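You operate a simulated robot arm through the tools that you are given. There is no shell and no other tool. Be economical: measure what you need, move in short steps, check, and stop when the job is done.

Carry out the task below with a simulated robot arm. There is one attempt and no reset: what you move stays moved.

JOB
Run the paper back, zero the counter, then pull off about 30 cm.
Fine: free the brake first and set it again at the end.

The check looks at the end state, three seconds after you hand in, the way a careful person would. Anything else that was tipped, shoved, dropped, spilled or broken makes it a failure.

ROBOT AND FRAMES
A 7-joint arm with a fingered hand, fixed in place. Base frame: the origin is at the foot of the arm, x ahead of it, y to its left, z up; the work surface is at about z = 860. Readings come in mm, degrees, newtons and seconds.
With the tool pointing down near the work surface it reaches from about 340 to 820 mm from the base axis. Its first joint turns from -115.0 to 115.0 degrees. Payload 5 kg.
The tool frame sits at the grasp point between the pads (the TCP): z along the fingers, y along the line on which they close. The tips reach 32 mm beyond it. The gripper opens to 160 mm. The gripper's body begins 89 mm behind the TCP. The gripper is a hand of 4 fingers: y runs from the thumb to the fingers, the wrist lies at [0, 0, -267] in the tool frame, and closing takes about 1.5 s.
Orientation is told as [roll, pitch, yaw] about the base's x, y, z axes, in that order, counted from this pose: with the fingers straight down and closing along the base's y, the tool's x points along the base's -x, its y along +y and its z along -z.

CONTROLS
- The arm moves only by the tool servo_tool. Its argument "steps" is a list of rows, each an object of numbers (a shift or turn left out is 0, a gripper value left out holds the last): "dx", "dy", "dz": the shift along the tool's x, y, z in mm; "ax", "ay", "az": the turn, a rotation vector about the tool's x, y, z in degrees. In form: [{"dx": .., "dy": .., "dz": .., "ax": .., "ay": .., "az": ..}, ...]. A call has 1 to 12 rows; each row shifts and turns the commanded pose from where the row before left it, along the tool's axes as they then stand. "grip" is the opening, from 0 (shut) to 1 (fully open), set as the call begins (left out, the last holds). Each row takes 0.2 s and may step no farther than 50 mm and 8.6 degrees from the row before; otherwise, or with a gripper value out of range, the whole call is refused. A pose out of reach is approached as far as the arm can. The call stops where the force on the tool passes 40 N (or 10 N more than at its start, if that is more) or the arm is blocked; 0.2 s more then pass. The fingers move at their own pace (about 108 mm/s each) and stop on an object; they squeeze with about 29 N. The grip force told is the motor's: it shows also when the fingers shut on nothing. Time passes only in rows, and 0.2 s behind the last, so rows that do not move let the fingers close. The reply holds the time, the measured pose of the TCP, the force on the tool along the base axes, the opening and the grip force, in the units named above and with some noise, with the torque about the TCP (base axes, N m) and any sound that the robot's microphone picked up.
- Cameras (640 x 400 px; columns grow to the right, rows downward): "scene" is fixed at [232.4, -494.6, 1462.8]; the picture's right is [0.54, -0.84, 0.00], its down [0.35, 0.22, -0.91] and it looks along [0.77, 0.49, 0.41] (base axes); focal length 214 px, centre (320, 200). "wrist" rides on the gripper at [80, -4, -114] in the tool frame; the picture's right is [0.05, 1.00, 0.00], its down [-0.82, 0.04, -0.58] and it looks along [-0.58, 0.03, 0.82] (tool axes); focal length 265 px, centre (320, 200). There is no depth. A picture from a camera that has moved, and an enlarged one, comes with that camera's place and axes in the base frame and with its lens. The place of the scene camera against the robot may be out by one fixed shift of up to 18 mm in any direction.
- snapshot(camera): a new picture of that camera. The clock stands still meanwhile.
- lift_body(by): slides the trunk up (or, below 0, down) by that many mm; the arm rides with it, the base frame stays. It gives what a move gives, with no picture.
- finger_targets(finger1, finger2, finger3, thumb_bend): sets how far each is bent, from 0 (flat) to 100 (curled in); at 30 the hand is open as for a grip, at 70 the pads meet at the TCP. One left out holds its place. A second passes; each finger stops where it meets its share of the squeeze, and holds until it gets a number again. A gripper value or a shape takes the hand back. It gives what a move gives, with no picture; readings hold the bend of each and the force on the fingers (four entries, about 0 where the hand has none), thumb and palm.
- grasp_type(shape): the hand has 4 fingers and takes this shape, open, in about a second: jaw (thumb against the fingers, like two jaws); tri (thumb and two fingers); tip (a fingertip pinch); poke (one finger out to press); point (the index stretched); flat (the hand flat); cup (the hand cupped); fist (a fist). The gripper value then closes the fingers along that shape, each until it touches; the sizes above hold for jaw. It gives what a move gives, with no picture.
- zoom(camera, box): a new picture of the part [left, top, right, bottom] of that camera's present view, enlarged. The clock stands still meanwhile.
- sign_off(): hands the job in; it is judged then, once.

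Work in short steps. Places have to be worked out from the pictures, the camera data and where the tool is seen: move nearer, look again, correct. Check each grasp and each placing, and mend what went wrong. You have 120 turns and 64 pictures in all, those below and enlarged ones among them. Open the gripper and draw the arm clear of the work before you hand the job in, unless the task says otherwise; then end with one line.

The tools are called after "Request:" as a command line: name --argument value ..., lists and objects as JSON in quotes. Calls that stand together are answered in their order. servo_tool: Moves the arm, as the interface text tells. Its arguments: {"type":"object","properties":{"steps":{"type":"array","items":{"type":"object","properties":{"dx":{"type":"number"},"dy":{"type":"number"},"dz":{"type":"number"},"ax":{"type":"number"},"ay":{"type":"number"},"az":{"type":"number"}}}},"grip":{"type":"number"}},"required":["steps"]} The other tools are called the same way: lift_body (by) slides the trunk up or down; grasp_type (shape) gives the hand a shape; finger_targets (finger1, finger2, finger3, thumb_bend) moves the fingers one by one; snapshot (camera) takes a picture; zoom (camera, box) takes an enlarged picture of a part of a camera's view; sign_off () hands the job in.

At the start:

```text
time: 0.0
eef_pos: [397.2, 237.2, 1278.2]
tool_rot: [0.0, -0.1, 0.0]
contact_force: [0.9, 0.4, -0.1]
ft_torque: [-0.05, -0.01, 0.0]
width: 159.5
grasp_force: 0.1
shape: jaw
bend: [30.0, 30.0, 30.0, 30.0]
finger forces: [0.0, 0.0, 0.0, 0.2, 0.0, 0.0]
trunk travel left (down, up): [-900.0, 90.0]
```

scene: 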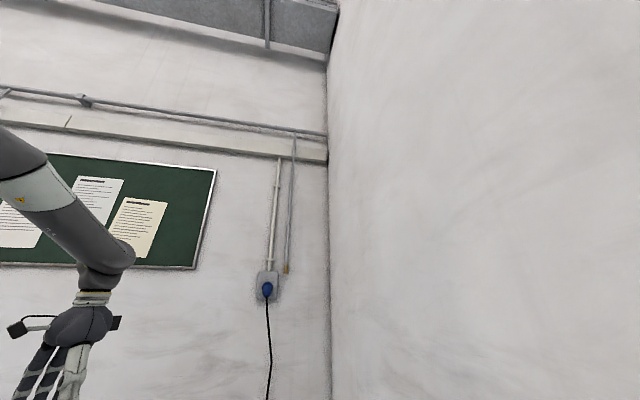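
wrist: 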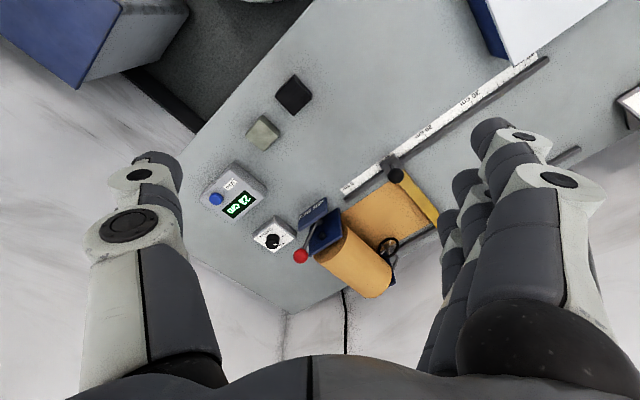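

The wrist view shows the bench with a paper roll, a brake lever (red knob), a counter box with a blue button, and a dial box. I'll zoom in on these.

Request:
zoom --camera "wrist" --box '[180, 140, 460, 315]'

Request:
zoom --camera "wrist" --box '[320, 0, 640, 200]'

```text
2.29 times, centred on (320, 228) of wrist
camera zoom: at [316.1, 231.8, 1393.4], right [-0.05, 1.0, 0.0], down [0.82, 0.04, 0.58], along [0.58, 0.03, -0.82], focal length 607 px, centre (320, 137)
```

zoom: 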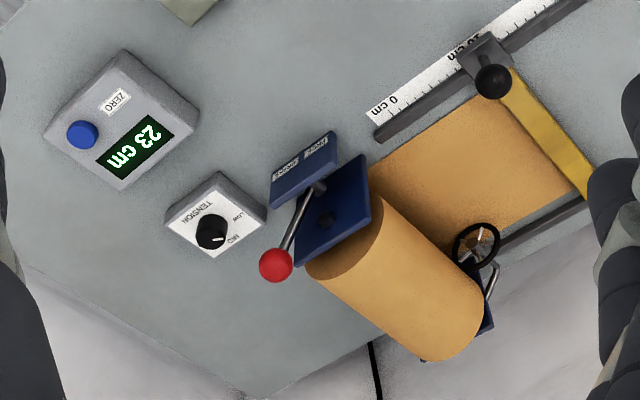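

```text
2.00 times, centred on (480, 100) of wrist
camera zoom: at [316.1, 231.8, 1393.4], right [-0.05, 1.0, 0.0], down [0.82, 0.04, 0.58], along [0.58, 0.03, -0.82], focal length 531 px, centre (0, 400)
```

zoom: 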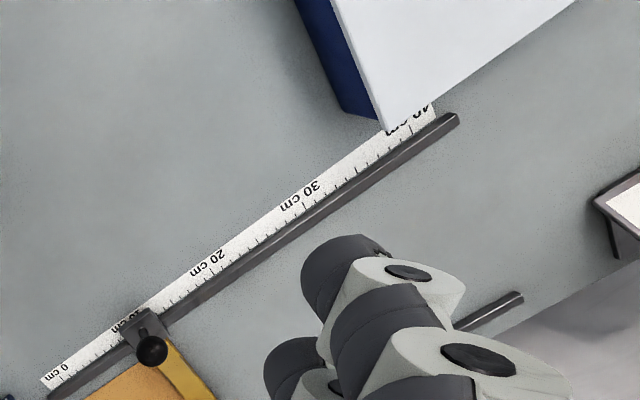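

I'll bring the camera closer over the roll, brake and counter for a better look.

Request:
servo_tool --steps '[{"dx": -30, "dz": 35}, {"dx": -30, "dz": 35}, {"dx": -30, "dz": 35}, {"dx": -10, "dz": 25}]'

Request:
snapshot --camera "wrist"

```text
time: 1.0
eef_pos: [494.6, 238.8, 1148.6]
tool_rot: [0.0, -0.1, 0.0]
contact_force: [0.9, -0.6, 0.6]
ft_torque: [-0.01, 0.0, 0.0]
width: 159.9
grasp_force: 0.1
shape: jaw
bend: [30.0, 30.0, 30.0, 30.0]
finger forces: [0.0, 0.0, 0.0, 0.1, 0.0, 0.0]
trunk travel left (down, up): [-900.0, 90.0]
```

```text
59 pictures are left
camera wrist: at [413.5, 232.8, 1263.2], right [-0.05, 1.0, 0.0], down [0.82, 0.04, 0.58], along [0.58, 0.03, -0.82], focal length 265 px, centre (320, 200)
```

wrist: 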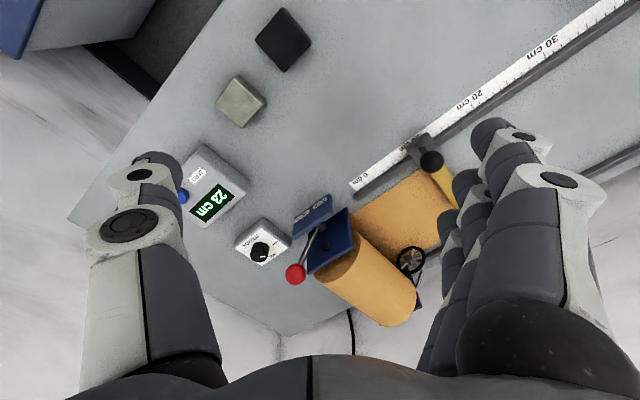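

Request:
zoom --camera "wrist" --box '[270, 180, 430, 280]'

Request:
zoom --camera "wrist" --box '[340, 120, 500, 220]'

Request:
zoom --camera "wrist" --box '[380, 220, 460, 330]'

```text
4.00 times, centred on (350, 230) of wrist
camera zoom: at [413.5, 232.8, 1263.2], right [-0.05, 1.0, 0.0], down [0.82, 0.04, 0.58], along [0.58, 0.03, -0.82], focal length 1062 px, centre (200, 80)
```

zoom: 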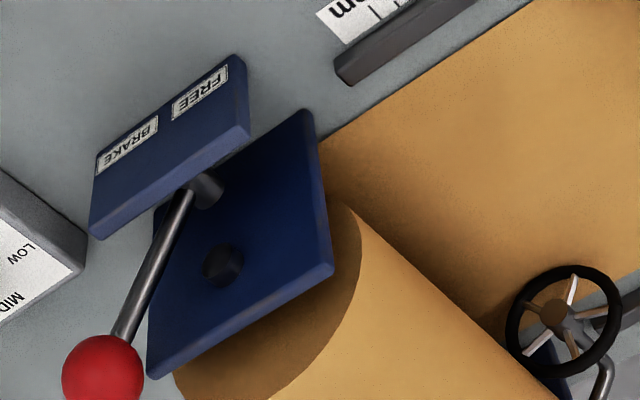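

```text
4.00 times, centred on (420, 170) of wrist
camera zoom: at [413.5, 232.8, 1263.2], right [-0.05, 1.0, 0.0], down [0.82, 0.04, 0.58], along [0.58, 0.03, -0.82], focal length 1062 px, centre (-80, 320)
```

zoom: 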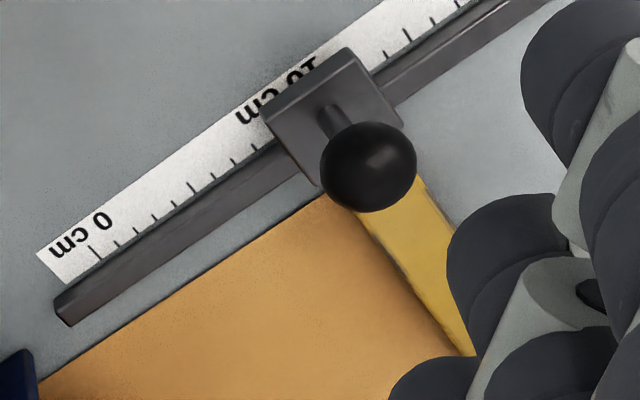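

```text
3.64 times, centred on (420, 275) of wrist
camera zoom: at [413.5, 232.8, 1263.2], right [-0.05, 1.0, 0.0], down [0.82, 0.04, 0.58], along [0.58, 0.03, -0.82], focal length 965 px, centre (-44, -73)
```

zoom: 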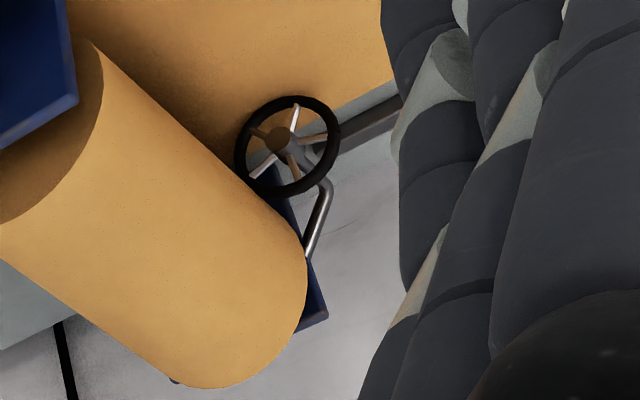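

The lever leans to BRAKE. By triangulation its red knob is near [788, 210, 958], and the carriage ball is near [570, 390, 940]. I'll move to a standoff beside the lever with the hand yawed and tilted along the lever axis, which also gives a side view.

Request:
servo_tool --steps '[{"dx": -40, "dy": -35, "dz": 20}, {"dx": -40, "dy": -35, "dz": 20}, {"dx": -35, "dy": -35, "dz": 20}, {"dx": -35, "dy": -35, "dz": 20}, {"az": -8.5}, {"az": -8.5}, {"az": -8.5}, {"az": -8.5}, {"az": -8.5}, {"ay": -8.5}, {"ay": -8.5}, {"ay": -8.5}]'

Request:
snapshot --camera "wrist"

```text
refused: row 1 steps farther than a row can; nothing moved
```

```text
55 pictures are left
camera wrist: at [413.5, 232.8, 1263.2], right [-0.05, 1.0, 0.0], down [0.82, 0.04, 0.58], along [0.58, 0.03, -0.82], focal length 265 px, centre (320, 200)
```

wrist: 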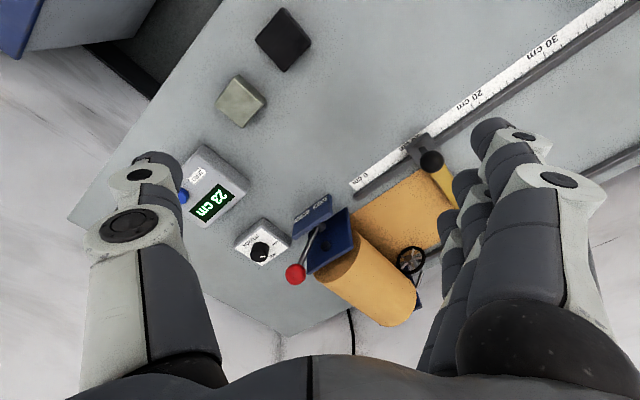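

The step was refused because it exceeded 50 mm, so I'm repeating it with shorter rows.

Request:
servo_tool --steps '[{"dx": -35, "dy": -30, "dz": 15}, {"dx": -35, "dy": -30, "dz": 15}, {"dx": -35, "dy": -30, "dz": 15}, {"dx": -35, "dy": -30, "dz": 15}, {"az": -8.5}, {"az": -8.5}, {"az": -8.5}, {"az": -8.5}, {"az": -8.5}, {"ay": -8.5}, {"ay": -8.5}, {"ay": -8.5}]'

Request:
snapshot --camera "wrist"

```text
time: 3.6
eef_pos: [635.7, 115.8, 1089.9]
tool_rot: [-0.1, -25.7, 42.4]
contact_force: [-0.4, -0.4, 0.0]
ft_torque: [0.02, 0.0, -0.01]
width: 160.2
grasp_force: 0.0
shape: jaw
bend: [30.0, 30.0, 30.0, 30.0]
finger forces: [0.0, 0.0, 0.0, 0.0, 0.1, 0.1]
trunk travel left (down, up): [-900.0, 90.0]
```

```text
54 pictures are left
camera wrist: at [549.3, 29.0, 1158.4], right [-0.71, 0.7, -0.02], down [0.33, 0.36, 0.87], along [0.62, 0.61, -0.49], focal length 265 px, centre (320, 200)
```

wrist: 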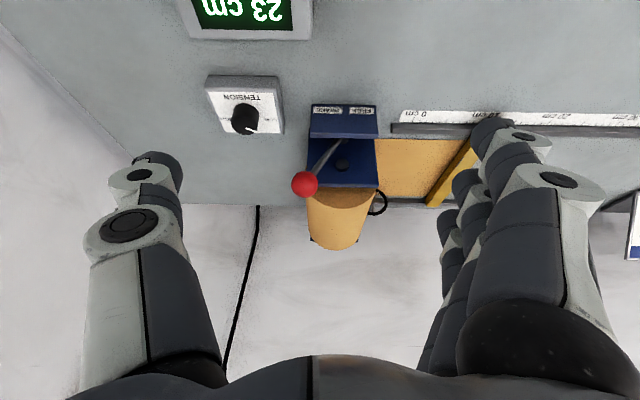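

Request:
zoom --camera "wrist" --box '[260, 80, 420, 260]'

```text
2.22 times, centred on (340, 170) of wrist
camera zoom: at [549.3, 29.0, 1158.4], right [-0.71, 0.7, -0.02], down [0.33, 0.36, 0.87], along [0.62, 0.61, -0.49], focal length 590 px, centre (276, 267)
```

zoom: 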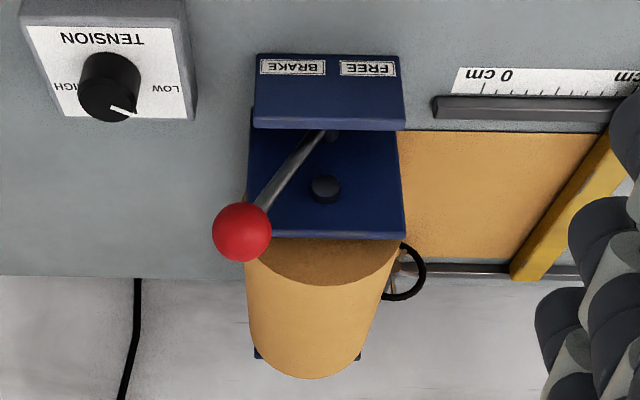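

Combining three views puts the red knob near [761, 211, 981], about 33 mm wide, with the hub at [731, 251, 900]. I'll make the hand more upright, partly close it, and hover above the knob.

Request:
servo_tool --steps '[{"ay": 8.5}, {"ay": 8.5}, {"dx": -34.7, "dy": -3.7, "dz": 10.4}, {"dx": -34.7, "dy": -3.7, "dz": 10.4}, {"dx": -34.7, "dy": -3.7, "dz": 10.4}, {"dx": -34.7, "dy": -3.7, "dz": 10.4}]' --grip 0.5

Request:
snapshot --camera "wrist"

```text
time: 5.0
eef_pos: [754.7, 203.6, 1064.9]
tool_rot: [-0.1, -8.4, 42.6]
contact_force: [0.3, 1.2, 0.8]
ft_torque: [-0.06, 0.03, -0.01]
width: 81.0
grasp_force: 0.1
shape: jaw
bend: [72.0, 72.0, 72.0, 70.0]
finger forces: [0.0, 0.0, 0.0, 0.0, 0.0, 0.0]
trunk travel left (down, up): [-900.0, 90.0]
```

```text
52 pictures are left
camera wrist: at [686.1, 135.3, 1166.7], right [-0.71, 0.7, -0.01], down [0.5, 0.52, 0.69], along [0.49, 0.49, -0.72], focal length 265 px, centre (320, 200)
```

wrist: 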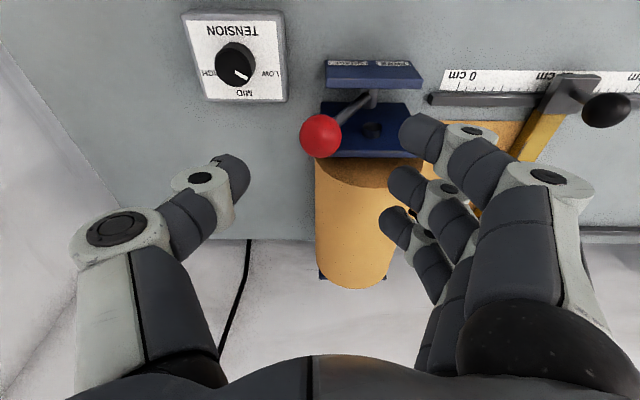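

The knob sits centred between thumb and fingers, and the view confirms it at [763, 212, 981]. I'll descend straight down to straddle it.

Request:
servo_tool --steps '[{"dx": 5, "dz": 24}, {"dx": 5, "dz": 24}, {"dx": 2, "dz": 21}]'

Request:
snapshot --camera "wrist"

```text
time: 5.8
eef_pos: [751.3, 200.0, 998.6]
tool_rot: [0.0, -8.6, 42.6]
contact_force: [0.8, 0.8, -0.2]
ft_torque: [-0.02, 0.0, -0.01]
width: 80.6
grasp_force: 0.1
shape: jaw
bend: [72.0, 72.0, 72.0, 70.0]
finger forces: [0.0, 0.0, 0.0, 0.0, 0.0, 0.0]
trunk travel left (down, up): [-900.0, 90.0]
```

```text
51 pictures are left
camera wrist: at [683.0, 131.5, 1100.1], right [-0.71, 0.7, -0.01], down [0.5, 0.52, 0.69], along [0.49, 0.49, -0.72], focal length 265 px, centre (320, 200)
```

wrist: 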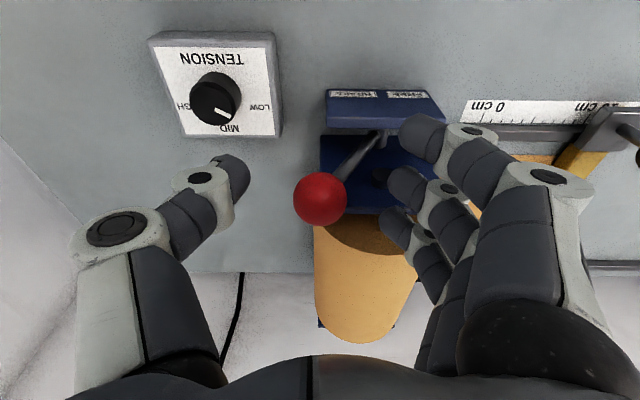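

The knob is straddled, with no contact so far. I'll push sideways in +y so the thumb drives the lever toward FREE.

Request:
servo_tool --steps '[{"dy": 15}, {"dy": 15}, {"dy": 15}, {"dy": 15}, {"dy": 15}]'

Request:
snapshot --camera "wrist"

```text
time: 7.0
eef_pos: [699.5, 259.0, 998.5]
tool_rot: [0.0, -8.5, 42.6]
contact_force: [-0.5, -0.2, 0.4]
ft_torque: [-0.02, 0.0, -0.04]
width: 81.1
grasp_force: 0.0
shape: jaw
bend: [72.0, 72.0, 72.0, 70.0]
finger forces: [0.0, 0.0, 0.1, 0.1, 0.3, 0.0]
trunk travel left (down, up): [-900.0, 90.0]
```

```text
50 pictures are left
camera wrist: at [630.7, 188.3, 1099.6], right [-0.71, 0.7, -0.01], down [0.5, 0.52, 0.69], along [0.49, 0.49, -0.72], focal length 265 px, centre (320, 200)
```

wrist: 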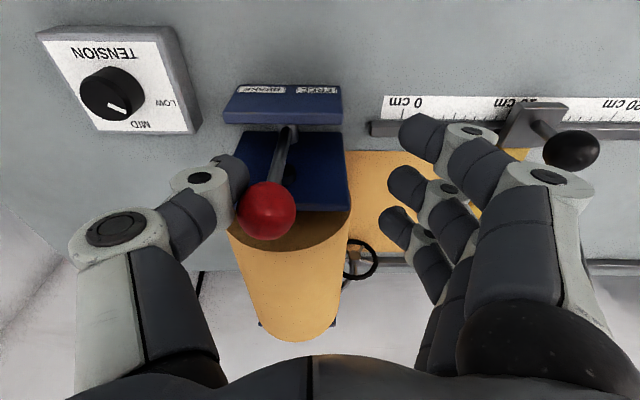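

The lever is moving and is near vertical now. I'll keep pushing.

Request:
servo_tool --steps '[{"dy": 12}, {"dy": 12}, {"dy": 12}, {"dy": 12}]'

Request:
snapshot --camera "wrist"

```text
time: 8.0
eef_pos: [668.4, 293.4, 996.8]
tool_rot: [-0.1, -8.5, 42.5]
contact_force: [0.0, -0.7, 0.1]
ft_torque: [-0.04, 0.02, 0.0]
width: 80.8
grasp_force: 0.1
shape: jaw
bend: [72.0, 72.0, 72.0, 70.0]
finger forces: [0.0, 0.1, 0.0, 0.0, 0.0, 0.0]
trunk travel left (down, up): [-900.0, 90.0]
```

```text
49 pictures are left
camera wrist: at [599.8, 223.5, 1098.6], right [-0.71, 0.7, -0.01], down [0.5, 0.52, 0.69], along [0.49, 0.49, -0.72], focal length 265 px, centre (320, 200)
```

wrist: 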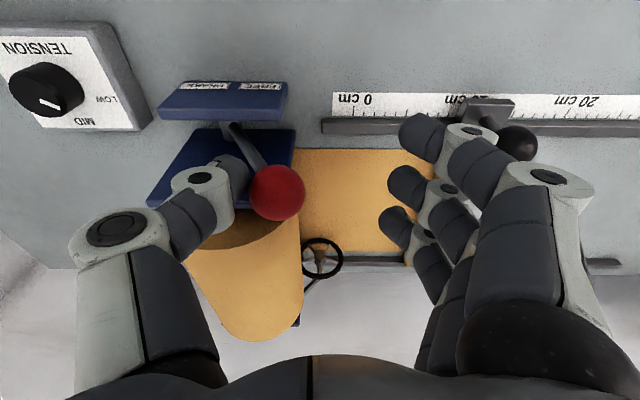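

Request:
servo_tool --steps '[{"dy": 5}, {"dy": 5}, {"dy": 4}, {"dy": 3}]'

Request:
zoom --camera "wrist" --box '[120, 60, 440, 260]'

```text
time: 9.0
eef_pos: [658.0, 302.9, 998.3]
tool_rot: [0.0, -8.4, 42.5]
contact_force: [7.4, -10.4, -0.3]
ft_torque: [-0.17, -0.11, -0.18]
width: 87.9
grasp_force: 0.0
shape: jaw
bend: [72.0, 72.0, 72.0, 69.0]
finger forces: [0.0, 0.0, 0.1, 0.1, 12.5, 0.0]
trunk travel left (down, up): [-900.0, 90.0]
```

```text
2.00 times, centred on (280, 160) of wrist
camera zoom: at [589.2, 234.1, 1099.8], right [-0.71, 0.7, -0.01], down [0.5, 0.52, 0.69], along [0.49, 0.49, -0.72], focal length 531 px, centre (400, 280)
```

zoom: 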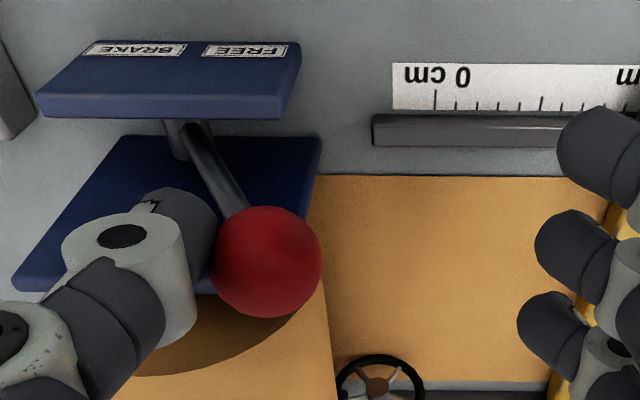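

The lever is at its FREE stop, with 12.5 N on the thumb. The carriage ball triangulates to [572, 394, 933]. I'll back off, rise, and move to a tilted standoff in front of the ball, so the hand will clear the lever when the carriage runs back.

Request:
servo_tool --steps '[{"dy": -8}, {"dz": -40}, {"dz": -40}, {"dx": 23.5, "dy": 35.5, "dz": 3.5}, {"dx": 23.5, "dy": 35.5, "dz": 3.5}, {"dx": 23.5, "dy": 35.5, "dz": 3.5}, {"dx": 23.5, "dy": 35.5, "dz": 3.5}, {"ay": -8.5}, {"ay": -8.5}, {"ay": -8.5}, {"ay": -8.5}]'

Request:
snapshot --camera "wrist"

```text
time: 11.4
eef_pos: [487.3, 335.7, 1050.7]
tool_rot: [-0.3, -42.5, 42.7]
contact_force: [-0.5, 0.2, 0.8]
ft_torque: [-0.07, -0.01, -0.07]
width: 80.1
grasp_force: 0.1
shape: jaw
bend: [72.0, 72.0, 72.0, 70.0]
finger forces: [0.0, 0.1, 0.0, 0.1, 0.0, 0.0]
trunk travel left (down, up): [-900.0, 90.0]
```

```text
47 pictures are left
camera wrist: at [389.7, 239.9, 1081.8], right [-0.7, 0.71, -0.04], down [0.12, 0.18, 0.98], along [0.7, 0.68, -0.21], focal length 265 px, centre (320, 200)
```

wrist: 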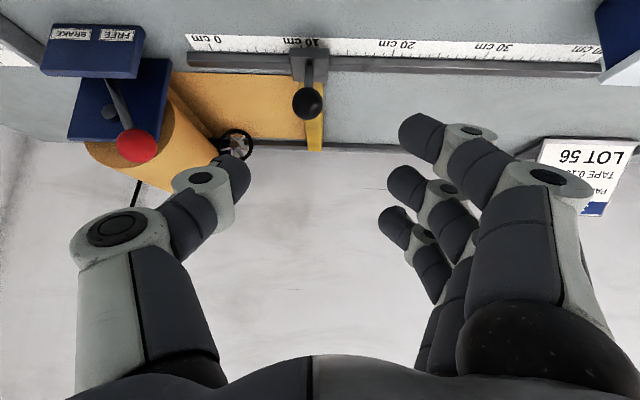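

Request:
zoom --camera "wrist" --box '[190, 0, 430, 150]'

Request:
zoom --camera "wrist" --box '[460, 0, 640, 220]'

```text
2.67 times, centred on (310, 75) of wrist
camera zoom: at [389.7, 239.9, 1081.8], right [-0.7, 0.71, -0.04], down [0.12, 0.18, 0.98], along [0.7, 0.68, -0.21], focal length 708 px, centre (347, 533)
```

zoom: 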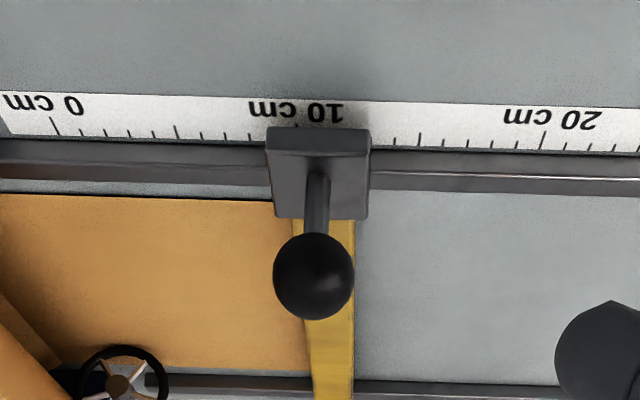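

```text
1.82 times, centred on (550, 110) of wrist
camera zoom: at [389.7, 239.9, 1081.8], right [-0.7, 0.71, -0.04], down [0.12, 0.18, 0.98], along [0.7, 0.68, -0.21], focal length 483 px, centre (-98, 364)
```

zoom: 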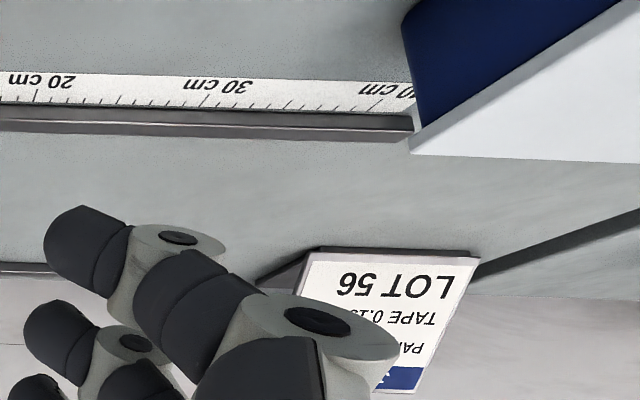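

The ball is confirmed at [572, 394, 933], with the block top near z 890. The blue box top is about z 928, with its edge near 40 cm on the ruler. I'll approach along the tool axis with the ball between thumb and fingers.

Request:
servo_tool --steps '[{"dy": -14.5, "dx": 3}, {"dz": 35}, {"dz": 35}, {"dz": 33}]'

Request:
snapshot --camera "wrist"

```text
time: 12.4
eef_pos: [553.1, 373.1, 971.5]
tool_rot: [0.1, -42.6, 42.5]
contact_force: [0.9, 0.2, -0.4]
ft_torque: [-0.03, 0.0, 0.02]
width: 80.2
grasp_force: 0.0
shape: jaw
bend: [72.0, 72.0, 72.0, 70.0]
finger forces: [0.1, 0.0, 0.0, 0.1, 0.1, 0.0]
trunk travel left (down, up): [-900.0, 90.0]
```

```text
44 pictures are left
camera wrist: at [455.0, 276.7, 1002.2], right [-0.7, 0.71, -0.03], down [0.13, 0.17, 0.98], along [0.7, 0.68, -0.21], focal length 265 px, centre (320, 200)
```

wrist: 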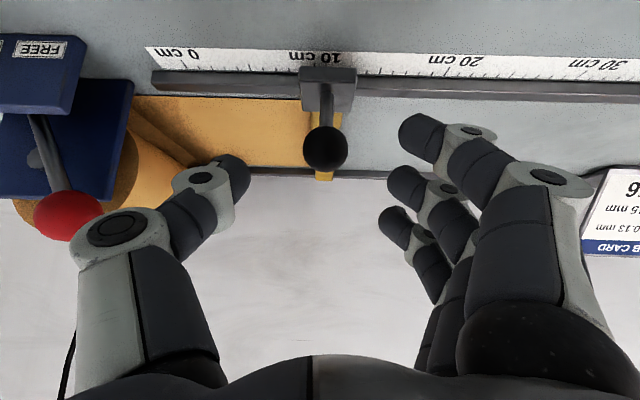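

Request:
servo_tool --steps '[{"dz": 15}, {"dz": 14}]'

Request:
snapshot --camera "wrist"

```text
time: 13.0
eef_pos: [565.4, 384.7, 951.9]
tool_rot: [0.0, -42.6, 42.5]
contact_force: [0.0, 0.3, -0.6]
ft_torque: [0.01, -0.01, 0.03]
width: 80.3
grasp_force: 0.1
shape: jaw
bend: [72.0, 72.0, 72.0, 70.0]
finger forces: [0.0, 0.0, 0.0, 0.0, 0.0, 0.0]
trunk travel left (down, up): [-900.0, 90.0]
```

```text
43 pictures are left
camera wrist: at [467.6, 288.0, 982.0], right [-0.7, 0.71, -0.03], down [0.13, 0.17, 0.98], along [0.7, 0.68, -0.21], focal length 265 px, centre (320, 200)
```

wrist: 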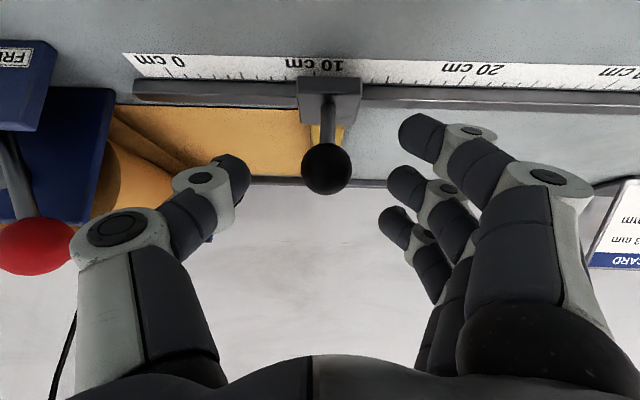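

The ball is centred between the pads. I'll close the grip on it.

Request:
servo_tool --steps '[{}, {}, {}, {}, {}, {}]' --grip 0.12

Request:
snapshot --camera "wrist"

```text
time: 14.4
eef_pos: [565.9, 382.9, 951.4]
tool_rot: [0.0, -42.5, 42.5]
contact_force: [0.4, -2.3, 3.1]
ft_torque: [0.1, 0.05, 0.08]
width: 5.0
grasp_force: 28.9
shape: jaw
bend: [69.0, 71.0, 69.0, 70.0]
finger forces: [0.1, 18.6, 0.0, 0.1, 15.4, 0.1]
trunk travel left (down, up): [-900.0, 90.0]
```

```text
42 pictures are left
camera wrist: at [467.3, 287.5, 982.4], right [-0.7, 0.71, -0.03], down [0.13, 0.17, 0.98], along [0.7, 0.68, -0.21], focal length 265 px, centre (320, 200)
```

wrist: 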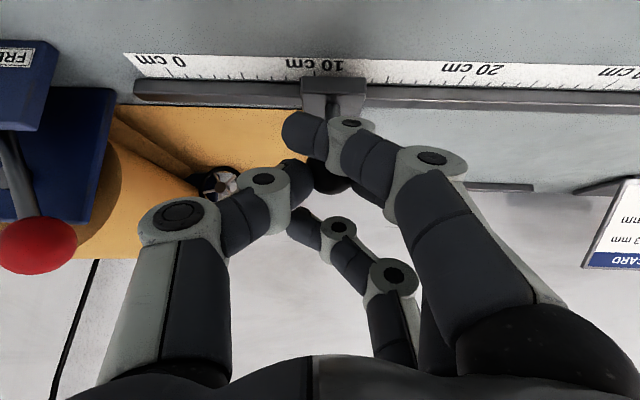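

The middle finger and thumb hold the ball. I'll run it back along the rail in small steps.

Request:
servo_tool --steps '[{"dy": -10, "dx": -0.2, "dz": 0.2}, {"dy": -10, "dx": -0.2, "dz": 0.2}, {"dy": -10, "dx": -0.2, "dz": 0.2}, {"dy": -10, "dx": -0.2, "dz": 0.2}]'

Request:
snapshot --camera "wrist"

```text
time: 15.4
eef_pos: [592.1, 354.6, 952.7]
tool_rot: [0.0, -42.6, 42.4]
contact_force: [2.3, 1.9, 9.3]
ft_torque: [0.28, -0.03, 0.06]
width: 4.8
grasp_force: 28.4
shape: jaw
bend: [69.0, 71.0, 69.0, 71.0]
finger forces: [0.0, 17.7, 0.1, 0.1, 13.6, 0.0]
trunk travel left (down, up): [-900.0, 90.0]
```

```text
41 pictures are left
camera wrist: at [494.3, 258.6, 982.5], right [-0.7, 0.71, -0.04], down [0.13, 0.17, 0.98], along [0.7, 0.68, -0.21], focal length 265 px, centre (320, 200)
```

wrist: 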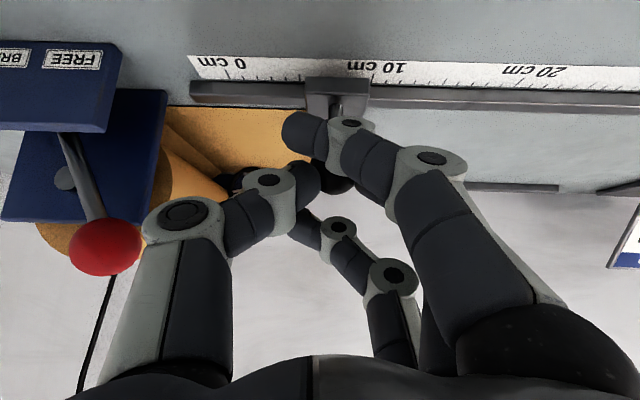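

The carriage follows and the paper rewinds. It reads about 7 cm now, so I'll continue.

Request:
servo_tool --steps '[{"dy": -8, "dx": -0.2, "dz": 0.2}, {"dy": -8, "dx": -0.2, "dz": 0.2}, {"dy": -8, "dx": -0.2, "dz": 0.2}, {"dy": -8, "dx": -0.2, "dz": 0.2}]'

Request:
snapshot --camera "wrist"

```text
time: 16.4
eef_pos: [615.5, 330.4, 951.8]
tool_rot: [0.0, -42.7, 42.5]
contact_force: [5.6, 5.3, 16.9]
ft_torque: [0.52, -0.12, 0.03]
width: 5.0
grasp_force: 28.9
shape: jaw
bend: [69.0, 71.0, 69.0, 71.0]
finger forces: [0.0, 19.3, 0.1, 0.0, 14.9, 0.1]
trunk travel left (down, up): [-900.0, 90.0]
```

```text
40 pictures are left
camera wrist: at [517.9, 234.6, 982.0], right [-0.7, 0.71, -0.04], down [0.13, 0.17, 0.98], along [0.7, 0.68, -0.21], focal length 265 px, centre (320, 200)
```

wrist: 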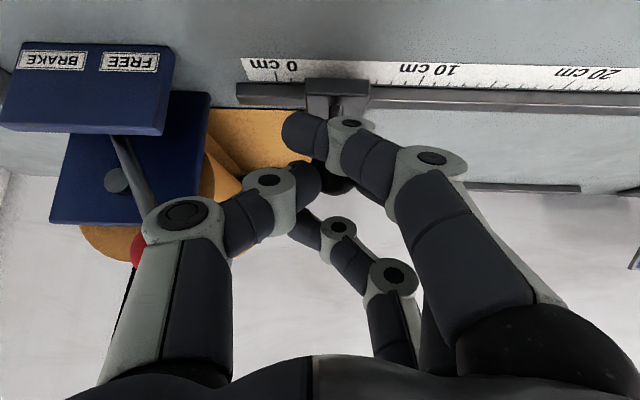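

Force on the tool is building upward at 17 N, so I'll ease the hand up slightly. About 4 cm remains.

Request:
servo_tool --steps '[{"dx": -2.1, "dz": -0.8}, {"dy": -7, "dx": -0.4}, {"dy": -7, "dx": -0.4}]'

Request:
snapshot --camera "wrist"

```text
time: 17.2
eef_pos: [624.2, 320.5, 953.0]
tool_rot: [0.1, -42.3, 42.5]
contact_force: [3.9, 4.4, 6.2]
ft_torque: [0.27, -0.02, -0.06]
width: 4.4
grasp_force: 29.1
shape: jaw
bend: [69.0, 71.0, 69.0, 71.0]
finger forces: [0.0, 15.2, 0.0, 0.1, 11.8, 0.0]
trunk travel left (down, up): [-900.0, 90.0]
```

```text
39 pictures are left
camera wrist: at [527.0, 225.1, 983.4], right [-0.7, 0.71, -0.03], down [0.13, 0.17, 0.98], along [0.7, 0.68, -0.21], focal length 265 px, centre (320, 200)
```

wrist: 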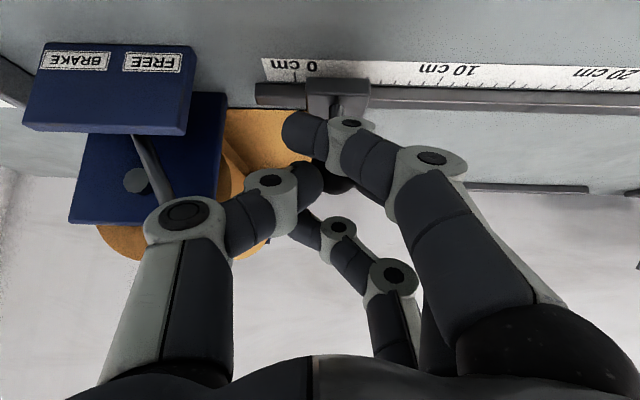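

Request:
servo_tool --steps '[{"dy": -6, "dx": -0.4}, {"dy": -6, "dx": -0.4}, {"dy": -5, "dx": -0.4}]'

Request:
snapshot --camera "wrist"

```text
time: 18.0
eef_pos: [635.5, 308.9, 953.3]
tool_rot: [0.0, -42.5, 42.3]
contact_force: [1.3, 3.2, 6.7]
ft_torque: [0.25, 0.03, -0.06]
width: 4.5
grasp_force: 29.3
shape: jaw
bend: [69.0, 71.0, 69.0, 72.0]
finger forces: [0.0, 16.1, 0.1, 0.0, 12.3, 0.0]
trunk travel left (down, up): [-900.0, 90.0]
```

```text
38 pictures are left
camera wrist: at [539.1, 212.9, 983.3], right [-0.7, 0.71, -0.04], down [0.13, 0.17, 0.98], along [0.7, 0.68, -0.21], focal length 265 px, centre (320, 200)
```

wrist: 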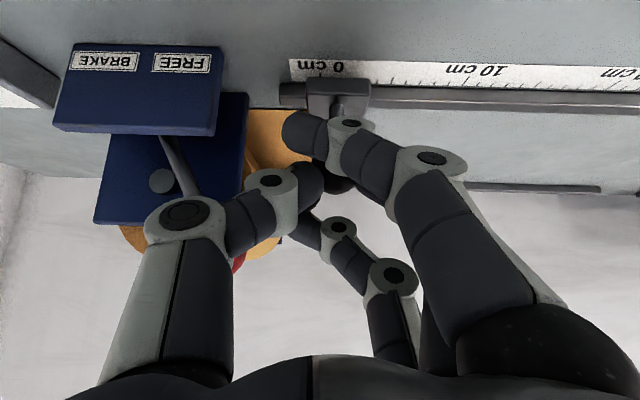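

Request:
servo_tool --steps '[{"dy": -4, "dx": -0.2}, {"dy": -4, "dx": -0.2}]'

Request:
zoom --camera "wrist" --box '[60, 30, 400, 290]'

```text
time: 18.6
eef_pos: [642.3, 303.7, 953.2]
tool_rot: [-0.1, -42.6, 42.4]
contact_force: [-0.1, 3.3, 4.6]
ft_torque: [0.22, 0.03, -0.02]
width: 4.3
grasp_force: 28.9
shape: jaw
bend: [69.0, 71.0, 69.0, 72.0]
finger forces: [0.0, 15.9, 0.1, 0.0, 11.8, 0.1]
trunk travel left (down, up): [-900.0, 90.0]
```

```text
1.54 times, centred on (230, 160) of wrist
camera zoom: at [544.7, 207.4, 983.4], right [-0.7, 0.71, -0.03], down [0.13, 0.17, 0.98], along [0.7, 0.68, -0.21], focal length 408 px, centre (458, 262)
```

zoom: 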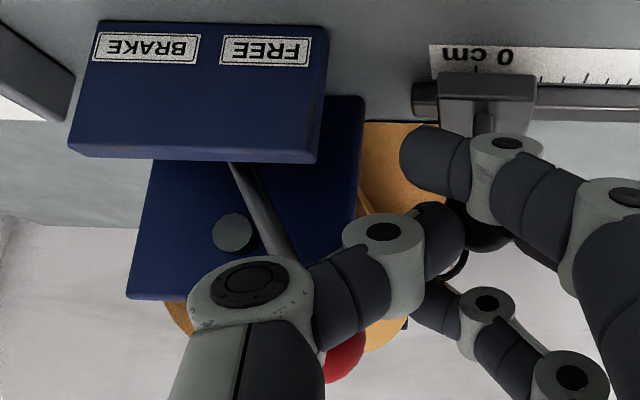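

Request:
servo_tool --steps '[{"dy": -3, "dx": -0.1}, {"dy": -3, "dx": -0.1}]'

Request:
zoom --camera "wrist" --box '[60, 30, 400, 290]'

```text
time: 19.2
eef_pos: [645.7, 300.7, 953.2]
tool_rot: [0.0, -42.4, 42.7]
contact_force: [-5.0, 1.6, 2.7]
ft_torque: [0.17, 0.13, 0.14]
width: 4.3
grasp_force: 29.0
shape: jaw
bend: [69.0, 70.0, 69.0, 72.0]
finger forces: [0.0, 17.8, 0.0, 0.1, 10.9, 0.0]
trunk travel left (down, up): [-900.0, 90.0]
```

```text
1.54 times, centred on (230, 160) of wrist
camera zoom: at [548.4, 204.1, 983.7], right [-0.7, 0.71, -0.03], down [0.13, 0.17, 0.98], along [0.7, 0.68, -0.21], focal length 408 px, centre (458, 262)
```

zoom: 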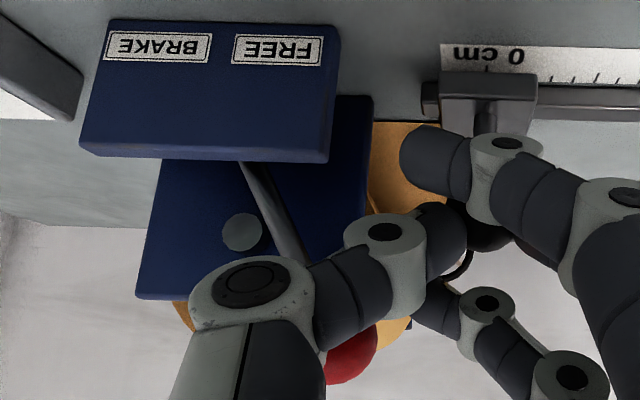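

Request:
servo_tool --steps '[{"dy": -3, "dx": -0.1}, {"dy": -3, "dx": -0.1}]'

Request:
zoom --camera "wrist" --box '[60, 30, 400, 290]'

```text
time: 19.8
eef_pos: [648.7, 297.7, 954.3]
tool_rot: [-0.1, -42.6, 42.6]
contact_force: [-14.1, 6.0, 3.6]
ft_torque: [0.25, 0.33, 0.43]
width: 3.7
grasp_force: 28.9
shape: jaw
bend: [69.0, 70.0, 69.0, 73.0]
finger forces: [0.1, 21.0, 0.0, 0.1, 5.9, 0.0]
trunk travel left (down, up): [-900.0, 90.0]
```

```text
1.54 times, centred on (230, 160) of wrist
camera zoom: at [551.2, 201.3, 984.2], right [-0.71, 0.71, -0.03], down [0.13, 0.17, 0.98], along [0.7, 0.68, -0.21], focal length 408 px, centre (458, 262)
```

zoom: 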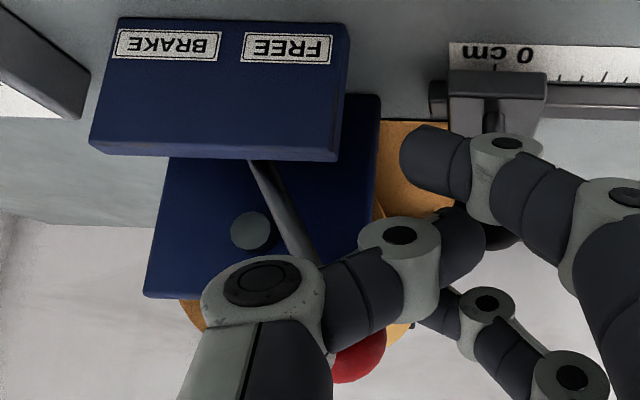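

The carriage is against its stop at 0. I'll open slightly, staying clear of the lever, and withdraw along the tool axis.

Request:
servo_tool --steps '[{"dy": 3}, {"dy": 3}, {}, {}, {"dz": -15}, {"dz": -30}, {"dz": -40}, {"dz": -40}]' --grip 0.32

Request:
snapshot --camera "wrist"

```text
time: 21.6
eef_pos: [580.8, 239.3, 1045.8]
tool_rot: [0.0, -42.5, 42.4]
contact_force: [-0.2, -0.5, 0.2]
ft_torque: [-0.02, -0.01, 0.02]
width: 50.8
grasp_force: 0.0
shape: jaw
bend: [73.0, 73.0, 73.0, 70.0]
finger forces: [0.0, 0.0, 0.1, 0.0, 0.0, 0.0]
trunk travel left (down, up): [-900.0, 90.0]
```

```text
34 pictures are left
camera wrist: at [483.8, 142.9, 1077.0], right [-0.7, 0.71, -0.03], down [0.13, 0.17, 0.98], along [0.7, 0.68, -0.21], focal length 265 px, centre (320, 200)
```

wrist: 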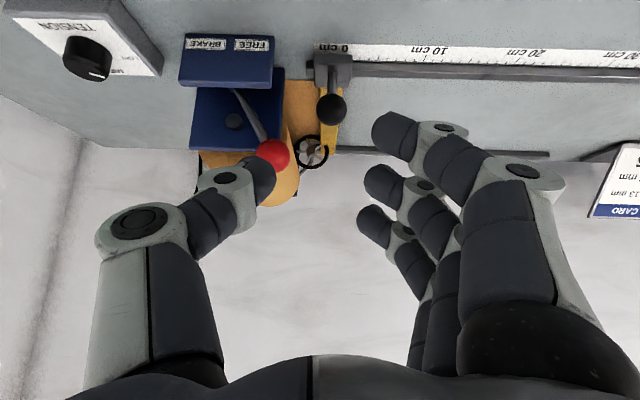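

The carriage sits at 0, the lever is still FREE and nothing was disturbed. Next I'll go to the counter box, starting by turning the hand upright.

Request:
servo_tool --steps '[{"ay": 8.5}, {"ay": 8.5}, {"ay": 8.5}, {"ay": 8.5}, {"ay": 8.5}, {"az": 8.5}, {"az": 8.5}, {"az": 8.5}, {"az": 8.5}, {"az": 8.5}]'

Request:
servo_tool --steps '[{"dx": -4, "dy": -44}, {"dx": -4, "dy": -44}, {"dx": -4, "dy": -44}, {"dx": -4, "dy": -44}, {"dx": -4, "dy": -44}]'

Request:
grasp_type --shape "poke"

Request:
snapshot --camera "wrist"

```text
time: 23.8
eef_pos: [582.9, 243.0, 1045.5]
tool_rot: [-0.1, 0.0, -0.1]
contact_force: [-0.4, 0.3, -0.1]
ft_torque: [-0.02, 0.03, 0.0]
width: 50.9
grasp_force: 0.0
shape: jaw
bend: [73.0, 73.0, 73.0, 70.0]
finger forces: [0.1, 0.1, 0.0, 0.0, 0.0, 0.1]
trunk travel left (down, up): [-900.0, 90.0]
```

```text
time: 25.0
eef_pos: [600.9, 24.3, 1046.5]
tool_rot: [0.1, 0.1, -0.1]
contact_force: [-0.3, -0.6, 0.2]
ft_torque: [0.03, -0.04, 0.01]
width: 51.3
grasp_force: 0.0
shape: jaw
bend: [73.0, 73.0, 73.0, 70.0]
finger forces: [0.0, 0.0, 0.0, 0.1, 0.1, 0.1]
trunk travel left (down, up): [-900.0, 90.0]
```

```text
time: 25.9
eef_pos: [601.0, 25.2, 1045.3]
tool_rot: [0.1, 0.0, 0.0]
contact_force: [0.4, -0.8, 0.7]
ft_torque: [0.01, 0.02, -0.01]
width: 0.0
grasp_force: 0.1
shape: poke
bend: [100.0, 100.0, 100.0, 47.0]
finger forces: [0.0, 0.0, 0.0, 0.1, 0.1, 0.0]
trunk travel left (down, up): [-900.0, 90.0]
```

```text
33 pictures are left
camera wrist: at [520.5, 20.7, 1160.6], right [-0.05, 1.0, 0.0], down [0.82, 0.04, 0.58], along [0.58, 0.03, -0.82], focal length 265 px, centre (320, 200)
```

wrist: 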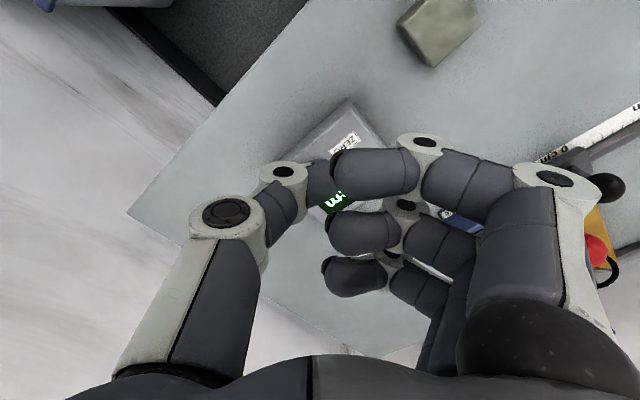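

"Poke" hides the view and its tip is hard to place, so I'll try "point".

Request:
grasp_type --shape "point"

Request:
snapshot --camera "wrist"

```text
time: 26.8
eef_pos: [601.3, 25.0, 1046.1]
tool_rot: [0.0, 0.0, 0.0]
contact_force: [0.2, 0.2, 0.2]
ft_torque: [0.0, 0.03, -0.02]
width: 152.4
grasp_force: 0.1
shape: point
bend: [30.0, 100.0, 100.0, 54.0]
finger forces: [0.1, 0.0, 0.1, 0.0, 0.0, 0.1]
trunk travel left (down, up): [-900.0, 90.0]
```

```text
32 pictures are left
camera wrist: at [520.5, 20.7, 1160.7], right [-0.05, 1.0, 0.0], down [0.82, 0.04, 0.58], along [0.58, 0.03, -0.82], focal length 265 px, centre (320, 200)
```

wrist: 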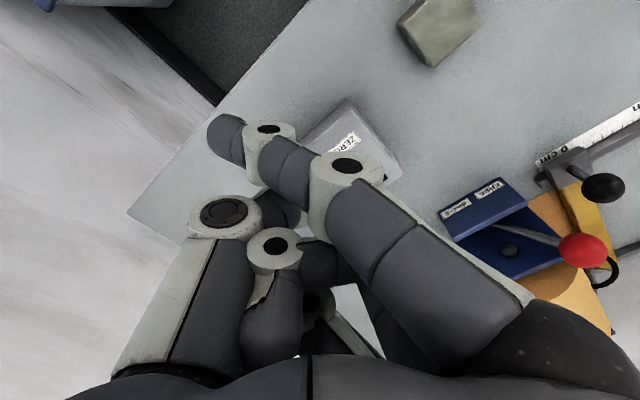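

Request:
grasp_type --shape "tip"

Request:
servo_tool --steps '[{}, {}, {}, {}, {}, {}, {}]' --grip 0

Request:
snapshot --camera "wrist"

```text
time: 27.7
eef_pos: [600.9, 26.7, 1046.2]
tool_rot: [0.0, 0.1, 0.0]
contact_force: [0.2, -0.2, -0.1]
ft_torque: [-0.04, 0.01, 0.02]
width: 159.8
grasp_force: 0.1
shape: tip
bend: [1.0, 30.0, 1.0, 30.0]
finger forces: [0.0, 0.0, 0.0, 0.0, 0.1, 0.0]
trunk travel left (down, up): [-900.0, 90.0]
```

```text
time: 29.3
eef_pos: [600.6, 26.0, 1045.8]
tool_rot: [0.0, 0.0, 0.0]
contact_force: [0.4, 0.4, 0.0]
ft_torque: [-0.02, 0.03, -0.03]
width: 0.0
grasp_force: 28.4
shape: tip
bend: [27.0, 65.0, 27.0, 68.0]
finger forces: [0.0, 0.1, 0.1, 0.0, 0.0, 0.0]
trunk travel left (down, up): [-900.0, 90.0]
```

```text
31 pictures are left
camera wrist: at [520.5, 20.4, 1160.6], right [-0.05, 1.0, 0.0], down [0.82, 0.04, 0.58], along [0.58, 0.03, -0.82], focal length 265 px, centre (320, 200)
```

wrist: 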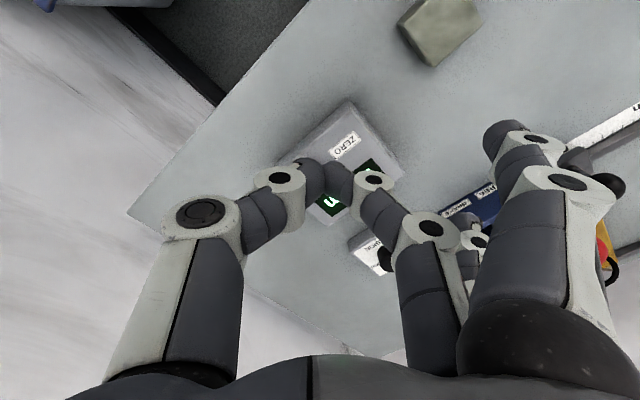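

The tip pinch gives a defined pressing point on the tool axis. I'll shift away to see the button unobstructed.

Request:
servo_tool --steps '[{"dy": 45}, {"dy": 35}]'

Request:
snapshot --camera "wrist"

```text
time: 29.9
eef_pos: [604.4, 104.7, 1051.3]
tool_rot: [0.0, 0.0, -0.1]
contact_force: [-0.6, 0.3, 0.4]
ft_torque: [0.01, -0.02, 0.01]
width: 0.0
grasp_force: 29.0
shape: tip
bend: [28.0, 65.0, 28.0, 68.0]
finger forces: [0.1, 0.0, 0.1, 0.0, 0.0, 0.0]
trunk travel left (down, up): [-900.0, 90.0]
```

```text
30 pictures are left
camera wrist: at [524.0, 99.9, 1164.0], right [-0.05, 1.0, 0.0], down [0.82, 0.04, 0.58], along [0.58, 0.03, -0.82], focal length 265 px, centre (320, 200)
```

wrist: 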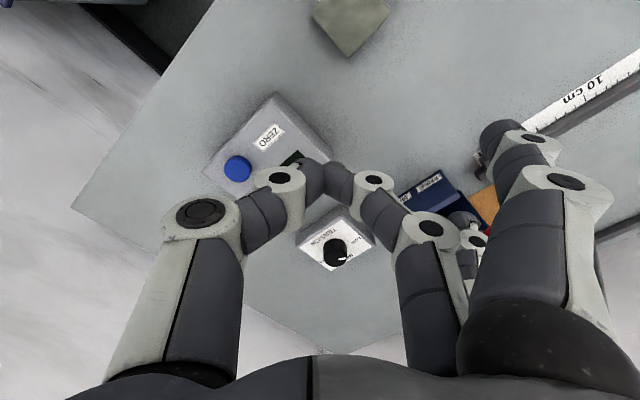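

Request:
servo_tool --steps '[{"dx": -38, "dz": 28}, {"dx": -38, "dz": 28}, {"dz": 28}]'

Request:
snapshot --camera "wrist"

```text
time: 30.7
eef_pos: [678.5, 104.5, 964.0]
tool_rot: [0.0, 0.0, -0.1]
contact_force: [-0.6, 0.5, 0.9]
ft_torque: [0.0, 0.03, 0.01]
width: 0.0
grasp_force: 28.4
shape: tip
bend: [28.0, 65.0, 28.0, 68.0]
finger forces: [0.0, 0.0, 0.0, 0.0, 0.0, 0.0]
trunk travel left (down, up): [-900.0, 90.0]
```

```text
29 pictures are left
camera wrist: at [597.4, 99.5, 1078.2], right [-0.05, 1.0, 0.0], down [0.82, 0.04, 0.58], along [0.58, 0.03, -0.82], focal length 265 px, centre (320, 200)
```

wrist: 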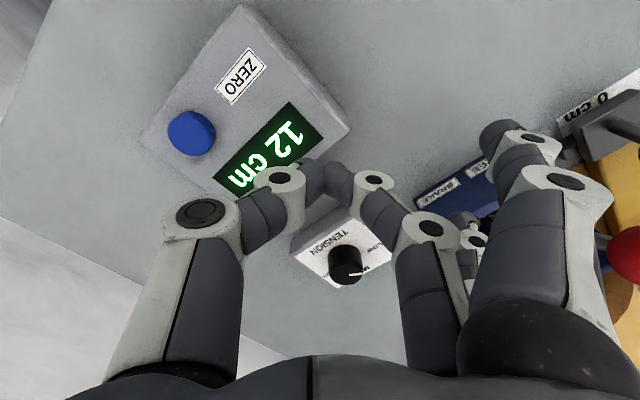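

The counter reads 12 cm after the run-back. The ZERO button top triangulates to [665, 19, 912]. I'll hover over it with a slight tilt so the splayed fingers stay clear of the box.

Request:
servo_tool --steps '[{"dz": -26}, {"dx": 6, "dy": -47}, {"dx": 7, "dy": -47}, {"ax": -8.5}, {"ax": -8.5}]'

Request:
snapshot --camera "wrist"

```text
time: 31.9
eef_pos: [666.7, 9.6, 990.8]
tool_rot: [17.2, 0.0, 0.0]
contact_force: [0.1, 0.1, 0.8]
ft_torque: [0.05, 0.0, 0.06]
width: 0.3
grasp_force: 28.9
shape: tip
bend: [28.0, 65.0, 28.0, 68.0]
finger forces: [0.0, 0.1, 0.0, 0.0, 0.0, 0.0]
trunk travel left (down, up): [-900.0, 90.0]
```

```text
28 pictures are left
camera wrist: at [587.3, -29.9, 1099.6], right [-0.05, 0.95, 0.29], down [0.81, -0.13, 0.56], along [0.58, 0.27, -0.77], focal length 265 px, centre (320, 200)
```

wrist: 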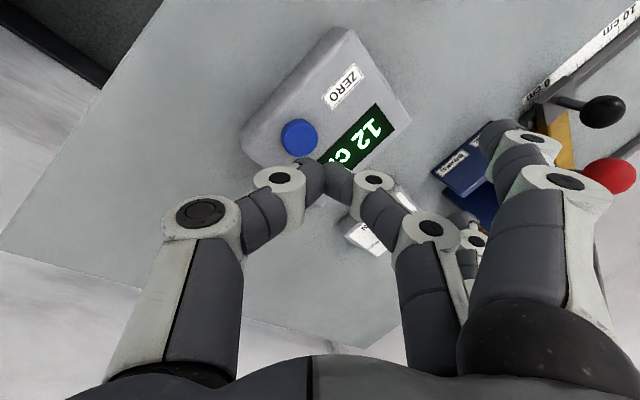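

The tip is aligned above the button at about [666, 17]. I'll descend vertically.

Request:
servo_tool --steps '[{"dy": -4.4, "dz": 14.3}, {"dy": -4.4, "dz": 14.3}]'

Request:
zoom --camera "wrist" --box '[180, 60, 420, 210]'

```text
time: 32.5
eef_pos: [668.2, 10.1, 959.1]
tool_rot: [17.0, 0.0, 0.0]
contact_force: [-0.5, 1.0, -0.3]
ft_torque: [0.0, -0.02, 0.0]
width: 0.0
grasp_force: 29.0
shape: tip
bend: [28.0, 65.0, 28.0, 68.0]
finger forces: [0.0, 0.0, 0.1, 0.1, 0.1, 0.1]
trunk travel left (down, up): [-900.0, 90.0]
```

```text
2.67 times, centred on (300, 135) of wrist
camera zoom: at [586.8, -28.8, 1068.4], right [-0.05, 0.95, 0.29], down [0.82, -0.13, 0.56], along [0.58, 0.27, -0.77], focal length 708 px, centre (373, 373)
```

zoom: 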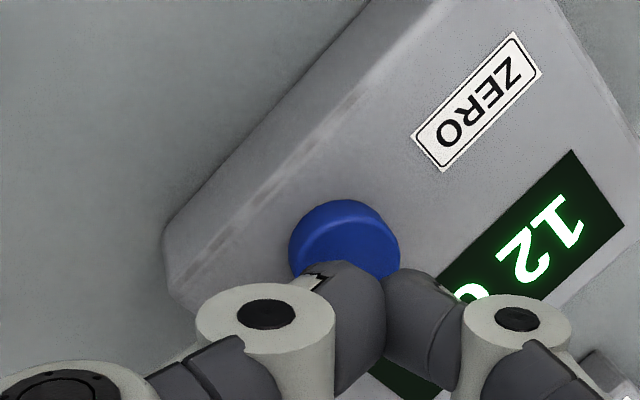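

Request:
servo_tool --steps '[{"dx": 4, "dy": -1.5, "dz": 4.8}, {"dy": -1.5, "dz": 4.8}, {"dy": -1.2, "dz": 3.8}]'

Request:
zoom --camera "wrist" --box '[180, 60, 420, 210]'

```text
time: 33.3
eef_pos: [663.3, 8.1, 944.4]
tool_rot: [16.9, -0.1, 0.0]
contact_force: [0.3, -0.4, 1.7]
ft_torque: [-0.04, -0.02, 0.0]
width: 0.0
grasp_force: 28.7
shape: tip
bend: [28.0, 65.0, 28.0, 68.0]
finger forces: [0.0, 0.0, 0.1, 0.0, 0.0, 0.0]
trunk travel left (down, up): [-900.0, 90.0]
```

```text
2.67 times, centred on (300, 135) of wrist
camera zoom: at [583.4, -29.7, 1053.5], right [-0.05, 0.96, 0.29], down [0.82, -0.13, 0.56], along [0.58, 0.27, -0.77], focal length 708 px, centre (373, 373)
```

zoom: 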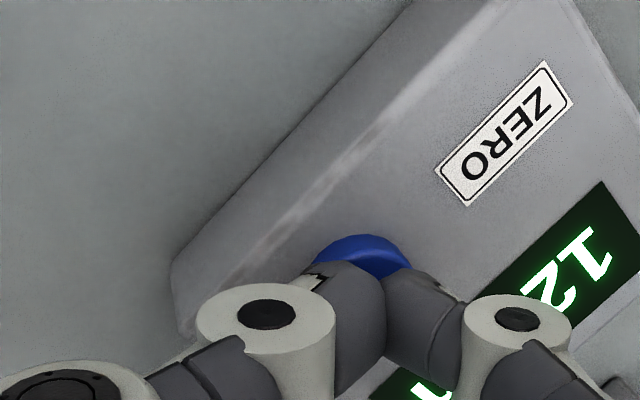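

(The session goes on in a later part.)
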